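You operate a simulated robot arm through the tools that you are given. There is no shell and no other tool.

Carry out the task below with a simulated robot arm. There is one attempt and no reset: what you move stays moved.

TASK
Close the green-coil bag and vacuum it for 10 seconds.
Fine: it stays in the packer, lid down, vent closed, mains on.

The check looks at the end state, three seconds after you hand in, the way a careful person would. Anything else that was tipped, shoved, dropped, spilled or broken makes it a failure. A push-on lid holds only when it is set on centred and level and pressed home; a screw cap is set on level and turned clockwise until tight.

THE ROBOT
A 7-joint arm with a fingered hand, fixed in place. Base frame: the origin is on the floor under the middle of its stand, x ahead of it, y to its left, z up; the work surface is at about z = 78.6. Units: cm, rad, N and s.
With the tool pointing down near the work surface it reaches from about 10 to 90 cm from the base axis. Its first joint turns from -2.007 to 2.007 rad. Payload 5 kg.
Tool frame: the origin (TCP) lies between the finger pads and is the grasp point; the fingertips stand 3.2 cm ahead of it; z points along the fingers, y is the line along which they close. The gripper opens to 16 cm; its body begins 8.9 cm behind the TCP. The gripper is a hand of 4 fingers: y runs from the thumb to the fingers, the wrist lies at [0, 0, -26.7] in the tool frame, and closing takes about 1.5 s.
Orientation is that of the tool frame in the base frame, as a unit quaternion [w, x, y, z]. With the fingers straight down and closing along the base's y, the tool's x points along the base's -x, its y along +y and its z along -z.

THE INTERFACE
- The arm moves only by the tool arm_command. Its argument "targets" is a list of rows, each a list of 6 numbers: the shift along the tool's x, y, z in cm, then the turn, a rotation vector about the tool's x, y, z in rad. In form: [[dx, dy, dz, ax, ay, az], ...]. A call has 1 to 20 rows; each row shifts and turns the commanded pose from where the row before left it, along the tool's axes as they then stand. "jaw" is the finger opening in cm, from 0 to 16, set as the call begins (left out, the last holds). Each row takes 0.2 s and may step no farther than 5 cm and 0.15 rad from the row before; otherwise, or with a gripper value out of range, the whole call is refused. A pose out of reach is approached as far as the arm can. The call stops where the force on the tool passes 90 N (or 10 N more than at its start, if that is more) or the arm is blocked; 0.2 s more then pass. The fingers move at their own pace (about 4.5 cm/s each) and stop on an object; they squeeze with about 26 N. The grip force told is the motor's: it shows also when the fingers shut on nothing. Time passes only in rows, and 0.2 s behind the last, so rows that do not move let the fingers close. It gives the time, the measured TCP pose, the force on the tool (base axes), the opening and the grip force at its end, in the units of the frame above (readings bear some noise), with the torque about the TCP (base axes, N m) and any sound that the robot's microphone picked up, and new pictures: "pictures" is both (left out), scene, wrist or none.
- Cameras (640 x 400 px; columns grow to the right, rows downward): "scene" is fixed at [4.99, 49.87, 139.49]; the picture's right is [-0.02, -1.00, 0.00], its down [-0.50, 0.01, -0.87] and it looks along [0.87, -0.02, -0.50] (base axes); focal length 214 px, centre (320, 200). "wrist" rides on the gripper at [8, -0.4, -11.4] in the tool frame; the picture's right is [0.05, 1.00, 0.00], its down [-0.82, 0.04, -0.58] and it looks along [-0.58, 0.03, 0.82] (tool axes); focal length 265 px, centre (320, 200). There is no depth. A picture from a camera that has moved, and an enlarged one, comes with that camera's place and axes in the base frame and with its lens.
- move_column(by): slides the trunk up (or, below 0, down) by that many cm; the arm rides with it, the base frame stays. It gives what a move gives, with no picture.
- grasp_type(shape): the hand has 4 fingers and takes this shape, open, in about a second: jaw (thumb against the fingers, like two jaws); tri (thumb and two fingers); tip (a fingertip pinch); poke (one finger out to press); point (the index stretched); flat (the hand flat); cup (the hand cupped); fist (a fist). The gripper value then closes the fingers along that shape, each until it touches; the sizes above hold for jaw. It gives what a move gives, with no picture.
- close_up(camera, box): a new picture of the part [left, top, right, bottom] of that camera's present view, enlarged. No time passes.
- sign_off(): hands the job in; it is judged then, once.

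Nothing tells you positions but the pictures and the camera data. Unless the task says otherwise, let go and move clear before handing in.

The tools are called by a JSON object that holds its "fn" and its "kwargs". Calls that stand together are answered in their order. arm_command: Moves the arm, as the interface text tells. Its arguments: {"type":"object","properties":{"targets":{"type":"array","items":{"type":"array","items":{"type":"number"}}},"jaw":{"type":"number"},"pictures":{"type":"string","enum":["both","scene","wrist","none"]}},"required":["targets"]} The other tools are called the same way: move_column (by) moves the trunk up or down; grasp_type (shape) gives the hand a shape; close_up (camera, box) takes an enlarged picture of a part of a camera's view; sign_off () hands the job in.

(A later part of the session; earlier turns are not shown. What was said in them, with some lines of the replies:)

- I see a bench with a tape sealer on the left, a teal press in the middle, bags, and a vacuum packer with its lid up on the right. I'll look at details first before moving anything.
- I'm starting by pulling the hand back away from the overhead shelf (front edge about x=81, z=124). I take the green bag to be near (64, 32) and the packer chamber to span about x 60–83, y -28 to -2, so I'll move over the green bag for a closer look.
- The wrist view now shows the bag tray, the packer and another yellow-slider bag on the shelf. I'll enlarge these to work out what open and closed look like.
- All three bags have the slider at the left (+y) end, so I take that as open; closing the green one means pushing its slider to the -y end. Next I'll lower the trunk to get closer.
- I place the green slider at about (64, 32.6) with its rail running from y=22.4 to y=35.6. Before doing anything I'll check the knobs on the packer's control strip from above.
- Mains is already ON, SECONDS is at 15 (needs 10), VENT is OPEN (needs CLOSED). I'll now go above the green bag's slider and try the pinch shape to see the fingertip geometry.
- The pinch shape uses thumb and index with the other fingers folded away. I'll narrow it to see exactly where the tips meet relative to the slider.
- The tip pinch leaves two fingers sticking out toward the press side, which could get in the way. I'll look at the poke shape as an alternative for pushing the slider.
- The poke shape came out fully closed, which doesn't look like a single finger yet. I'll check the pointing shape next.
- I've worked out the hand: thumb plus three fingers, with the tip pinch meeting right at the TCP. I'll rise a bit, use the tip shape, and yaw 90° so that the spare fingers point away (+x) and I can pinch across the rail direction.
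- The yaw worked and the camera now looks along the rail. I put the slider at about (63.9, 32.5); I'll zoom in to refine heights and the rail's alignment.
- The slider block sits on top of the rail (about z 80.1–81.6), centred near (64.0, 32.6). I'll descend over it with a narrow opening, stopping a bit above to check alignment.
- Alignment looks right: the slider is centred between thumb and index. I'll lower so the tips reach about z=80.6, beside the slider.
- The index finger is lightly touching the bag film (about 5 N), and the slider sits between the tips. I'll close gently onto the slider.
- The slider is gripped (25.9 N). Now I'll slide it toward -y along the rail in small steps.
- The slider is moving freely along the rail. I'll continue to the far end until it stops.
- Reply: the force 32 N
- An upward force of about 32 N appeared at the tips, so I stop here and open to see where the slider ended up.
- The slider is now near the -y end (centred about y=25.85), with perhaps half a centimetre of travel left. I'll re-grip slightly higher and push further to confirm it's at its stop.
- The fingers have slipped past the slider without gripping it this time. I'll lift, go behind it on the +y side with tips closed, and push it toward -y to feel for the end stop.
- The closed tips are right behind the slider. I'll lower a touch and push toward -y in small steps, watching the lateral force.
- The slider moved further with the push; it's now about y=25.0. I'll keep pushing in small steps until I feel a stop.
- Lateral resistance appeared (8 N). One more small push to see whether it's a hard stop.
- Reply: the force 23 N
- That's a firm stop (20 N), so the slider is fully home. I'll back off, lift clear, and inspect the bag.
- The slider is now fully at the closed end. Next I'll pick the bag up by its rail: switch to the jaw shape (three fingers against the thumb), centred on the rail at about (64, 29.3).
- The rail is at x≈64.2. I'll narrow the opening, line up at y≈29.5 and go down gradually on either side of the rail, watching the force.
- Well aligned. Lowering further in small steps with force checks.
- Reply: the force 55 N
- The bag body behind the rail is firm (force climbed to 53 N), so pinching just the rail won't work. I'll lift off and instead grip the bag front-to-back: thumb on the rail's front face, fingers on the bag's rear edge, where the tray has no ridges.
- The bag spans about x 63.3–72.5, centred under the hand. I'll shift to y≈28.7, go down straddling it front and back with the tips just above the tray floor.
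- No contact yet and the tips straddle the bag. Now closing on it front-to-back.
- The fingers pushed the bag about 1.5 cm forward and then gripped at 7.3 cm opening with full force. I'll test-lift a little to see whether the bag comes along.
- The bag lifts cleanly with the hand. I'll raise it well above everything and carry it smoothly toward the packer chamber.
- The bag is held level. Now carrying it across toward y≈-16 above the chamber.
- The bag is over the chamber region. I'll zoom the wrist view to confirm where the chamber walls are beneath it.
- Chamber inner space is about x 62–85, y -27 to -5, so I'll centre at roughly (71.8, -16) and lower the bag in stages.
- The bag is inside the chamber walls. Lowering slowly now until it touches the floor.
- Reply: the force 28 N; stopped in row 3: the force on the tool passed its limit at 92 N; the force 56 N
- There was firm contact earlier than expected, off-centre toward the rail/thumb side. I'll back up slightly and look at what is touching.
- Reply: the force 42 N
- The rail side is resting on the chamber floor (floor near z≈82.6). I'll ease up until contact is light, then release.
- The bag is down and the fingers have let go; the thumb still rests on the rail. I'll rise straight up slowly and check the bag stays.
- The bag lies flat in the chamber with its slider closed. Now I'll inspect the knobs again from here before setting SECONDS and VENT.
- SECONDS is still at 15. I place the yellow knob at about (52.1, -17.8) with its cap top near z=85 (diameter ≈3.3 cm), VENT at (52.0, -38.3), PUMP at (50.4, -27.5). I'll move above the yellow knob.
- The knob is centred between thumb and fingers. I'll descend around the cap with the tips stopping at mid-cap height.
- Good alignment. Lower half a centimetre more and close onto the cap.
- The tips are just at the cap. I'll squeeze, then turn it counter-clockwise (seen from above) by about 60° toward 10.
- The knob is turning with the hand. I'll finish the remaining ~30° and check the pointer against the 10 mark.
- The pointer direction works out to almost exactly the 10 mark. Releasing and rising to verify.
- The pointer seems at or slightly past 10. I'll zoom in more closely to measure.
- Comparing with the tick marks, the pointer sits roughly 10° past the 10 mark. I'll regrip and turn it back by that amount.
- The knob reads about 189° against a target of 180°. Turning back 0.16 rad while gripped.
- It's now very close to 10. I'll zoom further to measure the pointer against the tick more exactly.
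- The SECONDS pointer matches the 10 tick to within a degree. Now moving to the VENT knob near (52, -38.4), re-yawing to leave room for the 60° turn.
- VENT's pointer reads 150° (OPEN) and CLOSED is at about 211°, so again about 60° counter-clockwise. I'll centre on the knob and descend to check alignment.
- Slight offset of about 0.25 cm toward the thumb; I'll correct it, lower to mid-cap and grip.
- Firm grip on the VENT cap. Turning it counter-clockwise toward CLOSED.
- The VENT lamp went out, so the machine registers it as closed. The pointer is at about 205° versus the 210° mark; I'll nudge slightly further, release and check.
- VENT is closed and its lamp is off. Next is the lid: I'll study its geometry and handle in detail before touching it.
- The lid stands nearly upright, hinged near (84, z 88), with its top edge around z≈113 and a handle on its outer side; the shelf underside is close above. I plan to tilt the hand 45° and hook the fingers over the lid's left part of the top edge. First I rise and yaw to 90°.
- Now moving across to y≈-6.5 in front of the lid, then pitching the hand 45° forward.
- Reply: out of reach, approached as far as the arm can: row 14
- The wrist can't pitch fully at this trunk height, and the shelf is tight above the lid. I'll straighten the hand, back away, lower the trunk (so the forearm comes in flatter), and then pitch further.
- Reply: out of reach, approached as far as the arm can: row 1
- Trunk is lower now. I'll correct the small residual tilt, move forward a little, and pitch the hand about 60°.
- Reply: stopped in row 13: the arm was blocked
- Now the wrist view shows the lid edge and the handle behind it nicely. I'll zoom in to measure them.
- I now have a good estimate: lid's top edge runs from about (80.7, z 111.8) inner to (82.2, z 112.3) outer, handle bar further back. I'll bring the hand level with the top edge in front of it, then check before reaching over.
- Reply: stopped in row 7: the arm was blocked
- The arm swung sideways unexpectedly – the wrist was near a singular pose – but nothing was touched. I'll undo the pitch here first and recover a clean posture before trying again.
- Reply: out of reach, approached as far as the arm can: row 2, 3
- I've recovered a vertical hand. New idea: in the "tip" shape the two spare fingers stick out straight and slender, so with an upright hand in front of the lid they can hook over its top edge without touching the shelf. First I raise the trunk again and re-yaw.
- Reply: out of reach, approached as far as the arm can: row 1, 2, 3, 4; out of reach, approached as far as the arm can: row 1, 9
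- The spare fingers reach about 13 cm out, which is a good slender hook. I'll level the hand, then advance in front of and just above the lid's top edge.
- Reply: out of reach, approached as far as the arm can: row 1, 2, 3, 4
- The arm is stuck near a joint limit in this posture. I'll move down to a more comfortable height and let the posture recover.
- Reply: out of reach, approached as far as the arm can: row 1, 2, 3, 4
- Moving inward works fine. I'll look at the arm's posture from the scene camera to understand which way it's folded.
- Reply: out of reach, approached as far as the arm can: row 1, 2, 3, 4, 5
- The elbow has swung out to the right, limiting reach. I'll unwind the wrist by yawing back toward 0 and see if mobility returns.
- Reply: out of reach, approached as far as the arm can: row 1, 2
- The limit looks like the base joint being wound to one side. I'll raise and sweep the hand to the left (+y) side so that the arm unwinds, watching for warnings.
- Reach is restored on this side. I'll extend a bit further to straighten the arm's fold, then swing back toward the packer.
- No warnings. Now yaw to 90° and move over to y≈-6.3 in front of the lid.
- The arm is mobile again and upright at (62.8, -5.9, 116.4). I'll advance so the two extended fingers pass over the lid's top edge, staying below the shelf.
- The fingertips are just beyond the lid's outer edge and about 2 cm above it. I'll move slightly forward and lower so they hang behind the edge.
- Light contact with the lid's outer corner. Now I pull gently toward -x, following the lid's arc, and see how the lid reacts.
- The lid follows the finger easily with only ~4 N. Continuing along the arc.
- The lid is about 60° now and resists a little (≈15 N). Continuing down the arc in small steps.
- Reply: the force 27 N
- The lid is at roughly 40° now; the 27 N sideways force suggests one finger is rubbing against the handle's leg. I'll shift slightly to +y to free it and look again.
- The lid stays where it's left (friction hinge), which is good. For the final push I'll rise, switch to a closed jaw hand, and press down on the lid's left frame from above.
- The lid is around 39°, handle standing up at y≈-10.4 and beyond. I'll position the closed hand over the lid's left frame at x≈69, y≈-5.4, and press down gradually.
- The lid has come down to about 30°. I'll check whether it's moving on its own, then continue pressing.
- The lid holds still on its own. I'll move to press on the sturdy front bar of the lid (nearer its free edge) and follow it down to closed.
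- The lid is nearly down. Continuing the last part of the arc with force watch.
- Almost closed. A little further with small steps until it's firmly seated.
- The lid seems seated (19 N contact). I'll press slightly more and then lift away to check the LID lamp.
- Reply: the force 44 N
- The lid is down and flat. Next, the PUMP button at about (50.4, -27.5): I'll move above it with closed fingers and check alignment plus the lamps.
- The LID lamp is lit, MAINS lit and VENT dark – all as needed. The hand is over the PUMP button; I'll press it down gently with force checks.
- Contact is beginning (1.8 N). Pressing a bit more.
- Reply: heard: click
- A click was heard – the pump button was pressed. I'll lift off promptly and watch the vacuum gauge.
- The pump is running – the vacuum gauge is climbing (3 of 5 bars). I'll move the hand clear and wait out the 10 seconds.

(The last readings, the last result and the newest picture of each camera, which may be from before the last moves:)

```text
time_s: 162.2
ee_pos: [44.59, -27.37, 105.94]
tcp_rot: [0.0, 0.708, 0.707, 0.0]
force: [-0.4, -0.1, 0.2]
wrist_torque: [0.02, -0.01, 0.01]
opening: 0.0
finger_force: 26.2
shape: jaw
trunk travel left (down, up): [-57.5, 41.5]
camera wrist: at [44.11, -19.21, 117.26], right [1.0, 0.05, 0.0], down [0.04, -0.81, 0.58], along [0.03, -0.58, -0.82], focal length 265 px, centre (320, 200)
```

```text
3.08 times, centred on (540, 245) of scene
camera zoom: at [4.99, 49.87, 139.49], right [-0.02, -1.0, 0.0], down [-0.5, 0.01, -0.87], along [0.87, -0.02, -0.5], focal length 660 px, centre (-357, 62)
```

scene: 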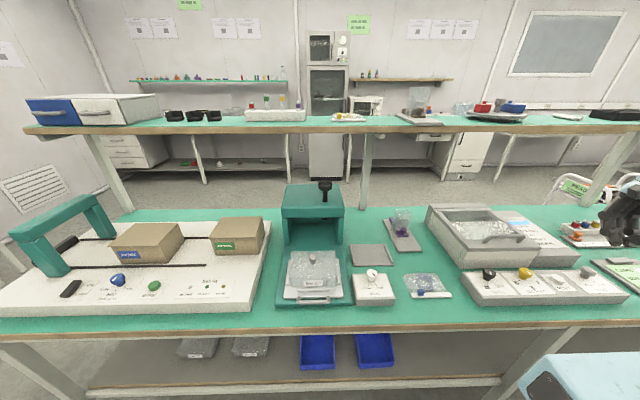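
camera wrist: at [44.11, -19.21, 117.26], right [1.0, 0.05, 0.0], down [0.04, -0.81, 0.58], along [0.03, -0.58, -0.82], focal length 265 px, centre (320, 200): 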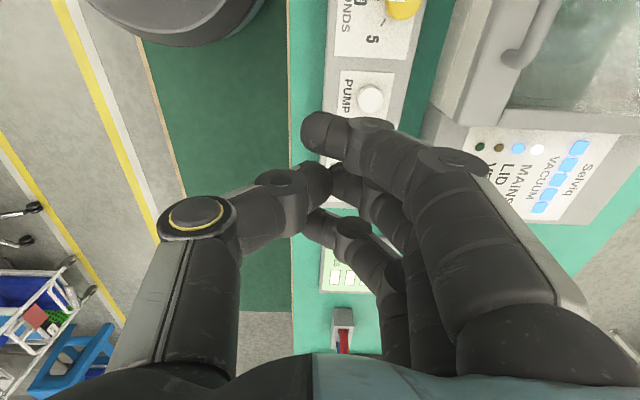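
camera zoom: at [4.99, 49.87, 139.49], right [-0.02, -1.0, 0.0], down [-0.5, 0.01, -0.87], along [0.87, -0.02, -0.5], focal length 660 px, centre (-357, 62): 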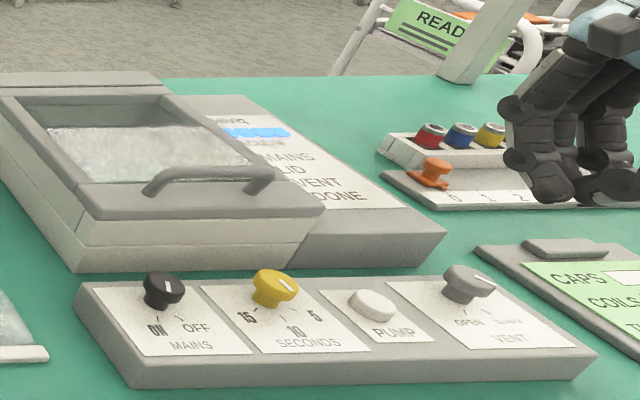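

All five vacuum bars are lit and the lamps look right. I'll keep waiting until the DONE lamp comes on.

{"fn": "arm_command", "kwargs": {"targets": [[0, 0, 0, 0, 0, 0], [0, 0, 0, 0, 0, 0], [0, 0, 0, 0, 0, 0], [0, 0, 0, 0, 0, 0], [0, 0, 0, 0, 0, 0], [0, 0, 0, 0, 0, 0], [0, 0, 0, 0, 0, 0], [0, 0, 0, 0, 0, 0], [0, 0, 0, 0, 0, 0], [0, 0, 0, 0, 0, 0], [0, 0, 0, 0, 0, 0], [0, 0, 0, 0, 0, 0], [0, 0, 0, 0, 0, 0], [0, 0, 0, 0, 0, 0], [0, 0, 0, 0, 0, 0], [0, 0, 0, 0, 0, 0], [0, 0, 0, 0, 0, 0], [0, 0, 0, 0, 0, 0], [0, 0, 0, 0, 0, 0], [0, 0, 0, 0, 0, 0]], "pictures": "none"}}

{"fn": "arm_command", "kwargs": {"targets": [[0, 0, 0, 0, 0, 0], [0, 0, 0, 0, 0, 0], [0, 0, 0, 0, 0, 0], [0, 0, 0, 0, 0, 0], [0, 0, 0, 0, 0, 0], [0, 0, 0, 0, 0, 0], [0, 0, 0, 0, 0, 0], [0, 0, 0, 0, 0, 0]], "pictures": "wrist"}}

{"fn": "close_up", "kwargs": {"camera": "wrist", "box": [440, 60, 620, 240]}}

```text
time_s: 166.4
ee_pos: [44.5, -27.35, 106.01]
tcp_rot: [0.0, 0.707, 0.707, -0.001]
force: [-0.1, -0.8, -1.0]
wrist_torque: [0.0, -0.02, 0.05]
opening: 0.0
finger_force: 26.3
shape: jaw
trunk travel left (down, up): [-57.5, 41.5]
```

```text
time_s: 168.2
ee_pos: [44.46, -27.47, 105.96]
tcp_rot: [0.0, 0.707, 0.707, -0.001]
force: [-0.1, 0.1, -0.2]
wrist_torque: [-0.02, -0.01, -0.04]
opening: 0.0
finger_force: 25.7
shape: jaw
trunk travel left (down, up): [-57.5, 41.5]
camera wrist: at [44.11, -19.21, 117.26], right [1.0, 0.05, 0.0], down [0.04, -0.81, 0.58], along [0.03, -0.58, -0.82], focal length 265 px, centre (320, 200)
```

wrist: 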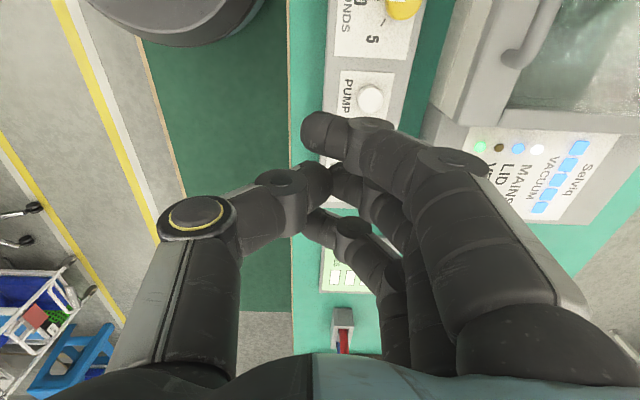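

```text
2.22 times, centred on (530, 150) of wrist
camera zoom: at [44.11, -19.21, 117.26], right [1.0, 0.05, 0.0], down [0.04, -0.81, 0.58], along [0.03, -0.58, -0.82], focal length 590 px, centre (-147, 311)
```

zoom: 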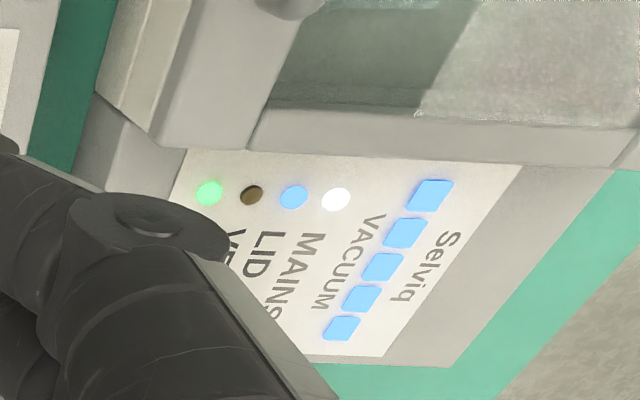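

The green DONE lamp is on, five vacuum bars lit, MAINS and LID on, VENT off. I'll do a last check of the whole bench before handing in.

{"fn": "close_up", "kwargs": {"camera": "scene", "box": [260, 170, 460, 320]}}

{"fn": "close_up", "kwargs": {"camera": "scene", "box": [420, 190, 640, 310]}}

{"fn": "close_up", "kwargs": {"camera": "scene", "box": [0, 80, 640, 160]}}

```text
2.67 times, centred on (360, 245) of scene
camera zoom: at [4.99, 49.87, 139.49], right [-0.02, -1.0, 0.0], down [-0.5, 0.01, -0.87], along [0.87, -0.02, -0.5], focal length 572 px, centre (213, 80)
```

zoom: 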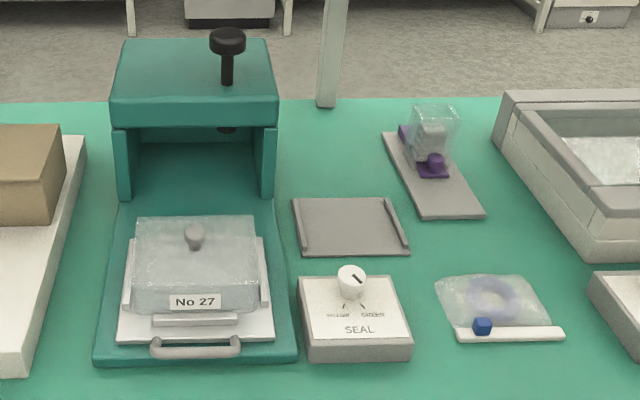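

```text
2.91 times, centred on (530, 250) of scene
camera zoom: at [4.99, 49.87, 139.49], right [-0.02, -1.0, 0.0], down [-0.5, 0.01, -0.87], along [0.87, -0.02, -0.5], focal length 624 px, centre (-291, 54)
```

zoom: 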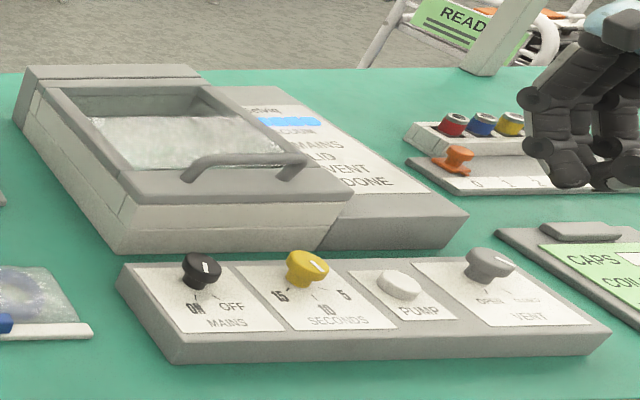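

```text
1.00 times, centred on (320, 120) of scene (not enlarged: the box is as wide or as high as the picture)
camera zoom: at [4.99, 49.87, 139.49], right [-0.02, -1.0, 0.0], down [-0.5, 0.01, -0.87], along [0.87, -0.02, -0.5], focal length 214 px, centre (320, 280)
```

zoom: 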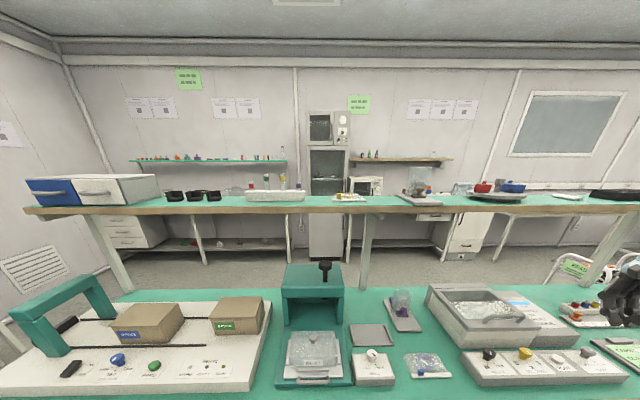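

The lid is down with the green-coil bag inside. VENT is closed, MAINS is on, SECONDS is at 10 and the DONE lamp is lit. Nothing else on the bench looks disturbed and the hand is clear, so I'm handing in.

{"fn": "sign_off", "kwargs": {}}

```text
The job is handed in.
```

I zipped the green-coil bag shut, laid it in the packer and ran the pump with the timer set to 10 seconds; I've handed the job in. The green DONE lamp came on and all five vacuum bars were lit when I last checked.

- **Packer:** the bag is still inside, the lid is down and its lamp is lit, the vent is closed and mains is on.
- **Timer:** it was set to 15 seconds, so I turned it back to 10 before starting.
- **Everything else:** in the final pictures nothing else on the bench looked moved or tipped. The bag's empty tray is where it was.

While I was getting into position to close the lid, the arm swung about 36 cm sideways when its wrist reached an awkward position. I saw no sign that it touched anything, and I carried on from there.
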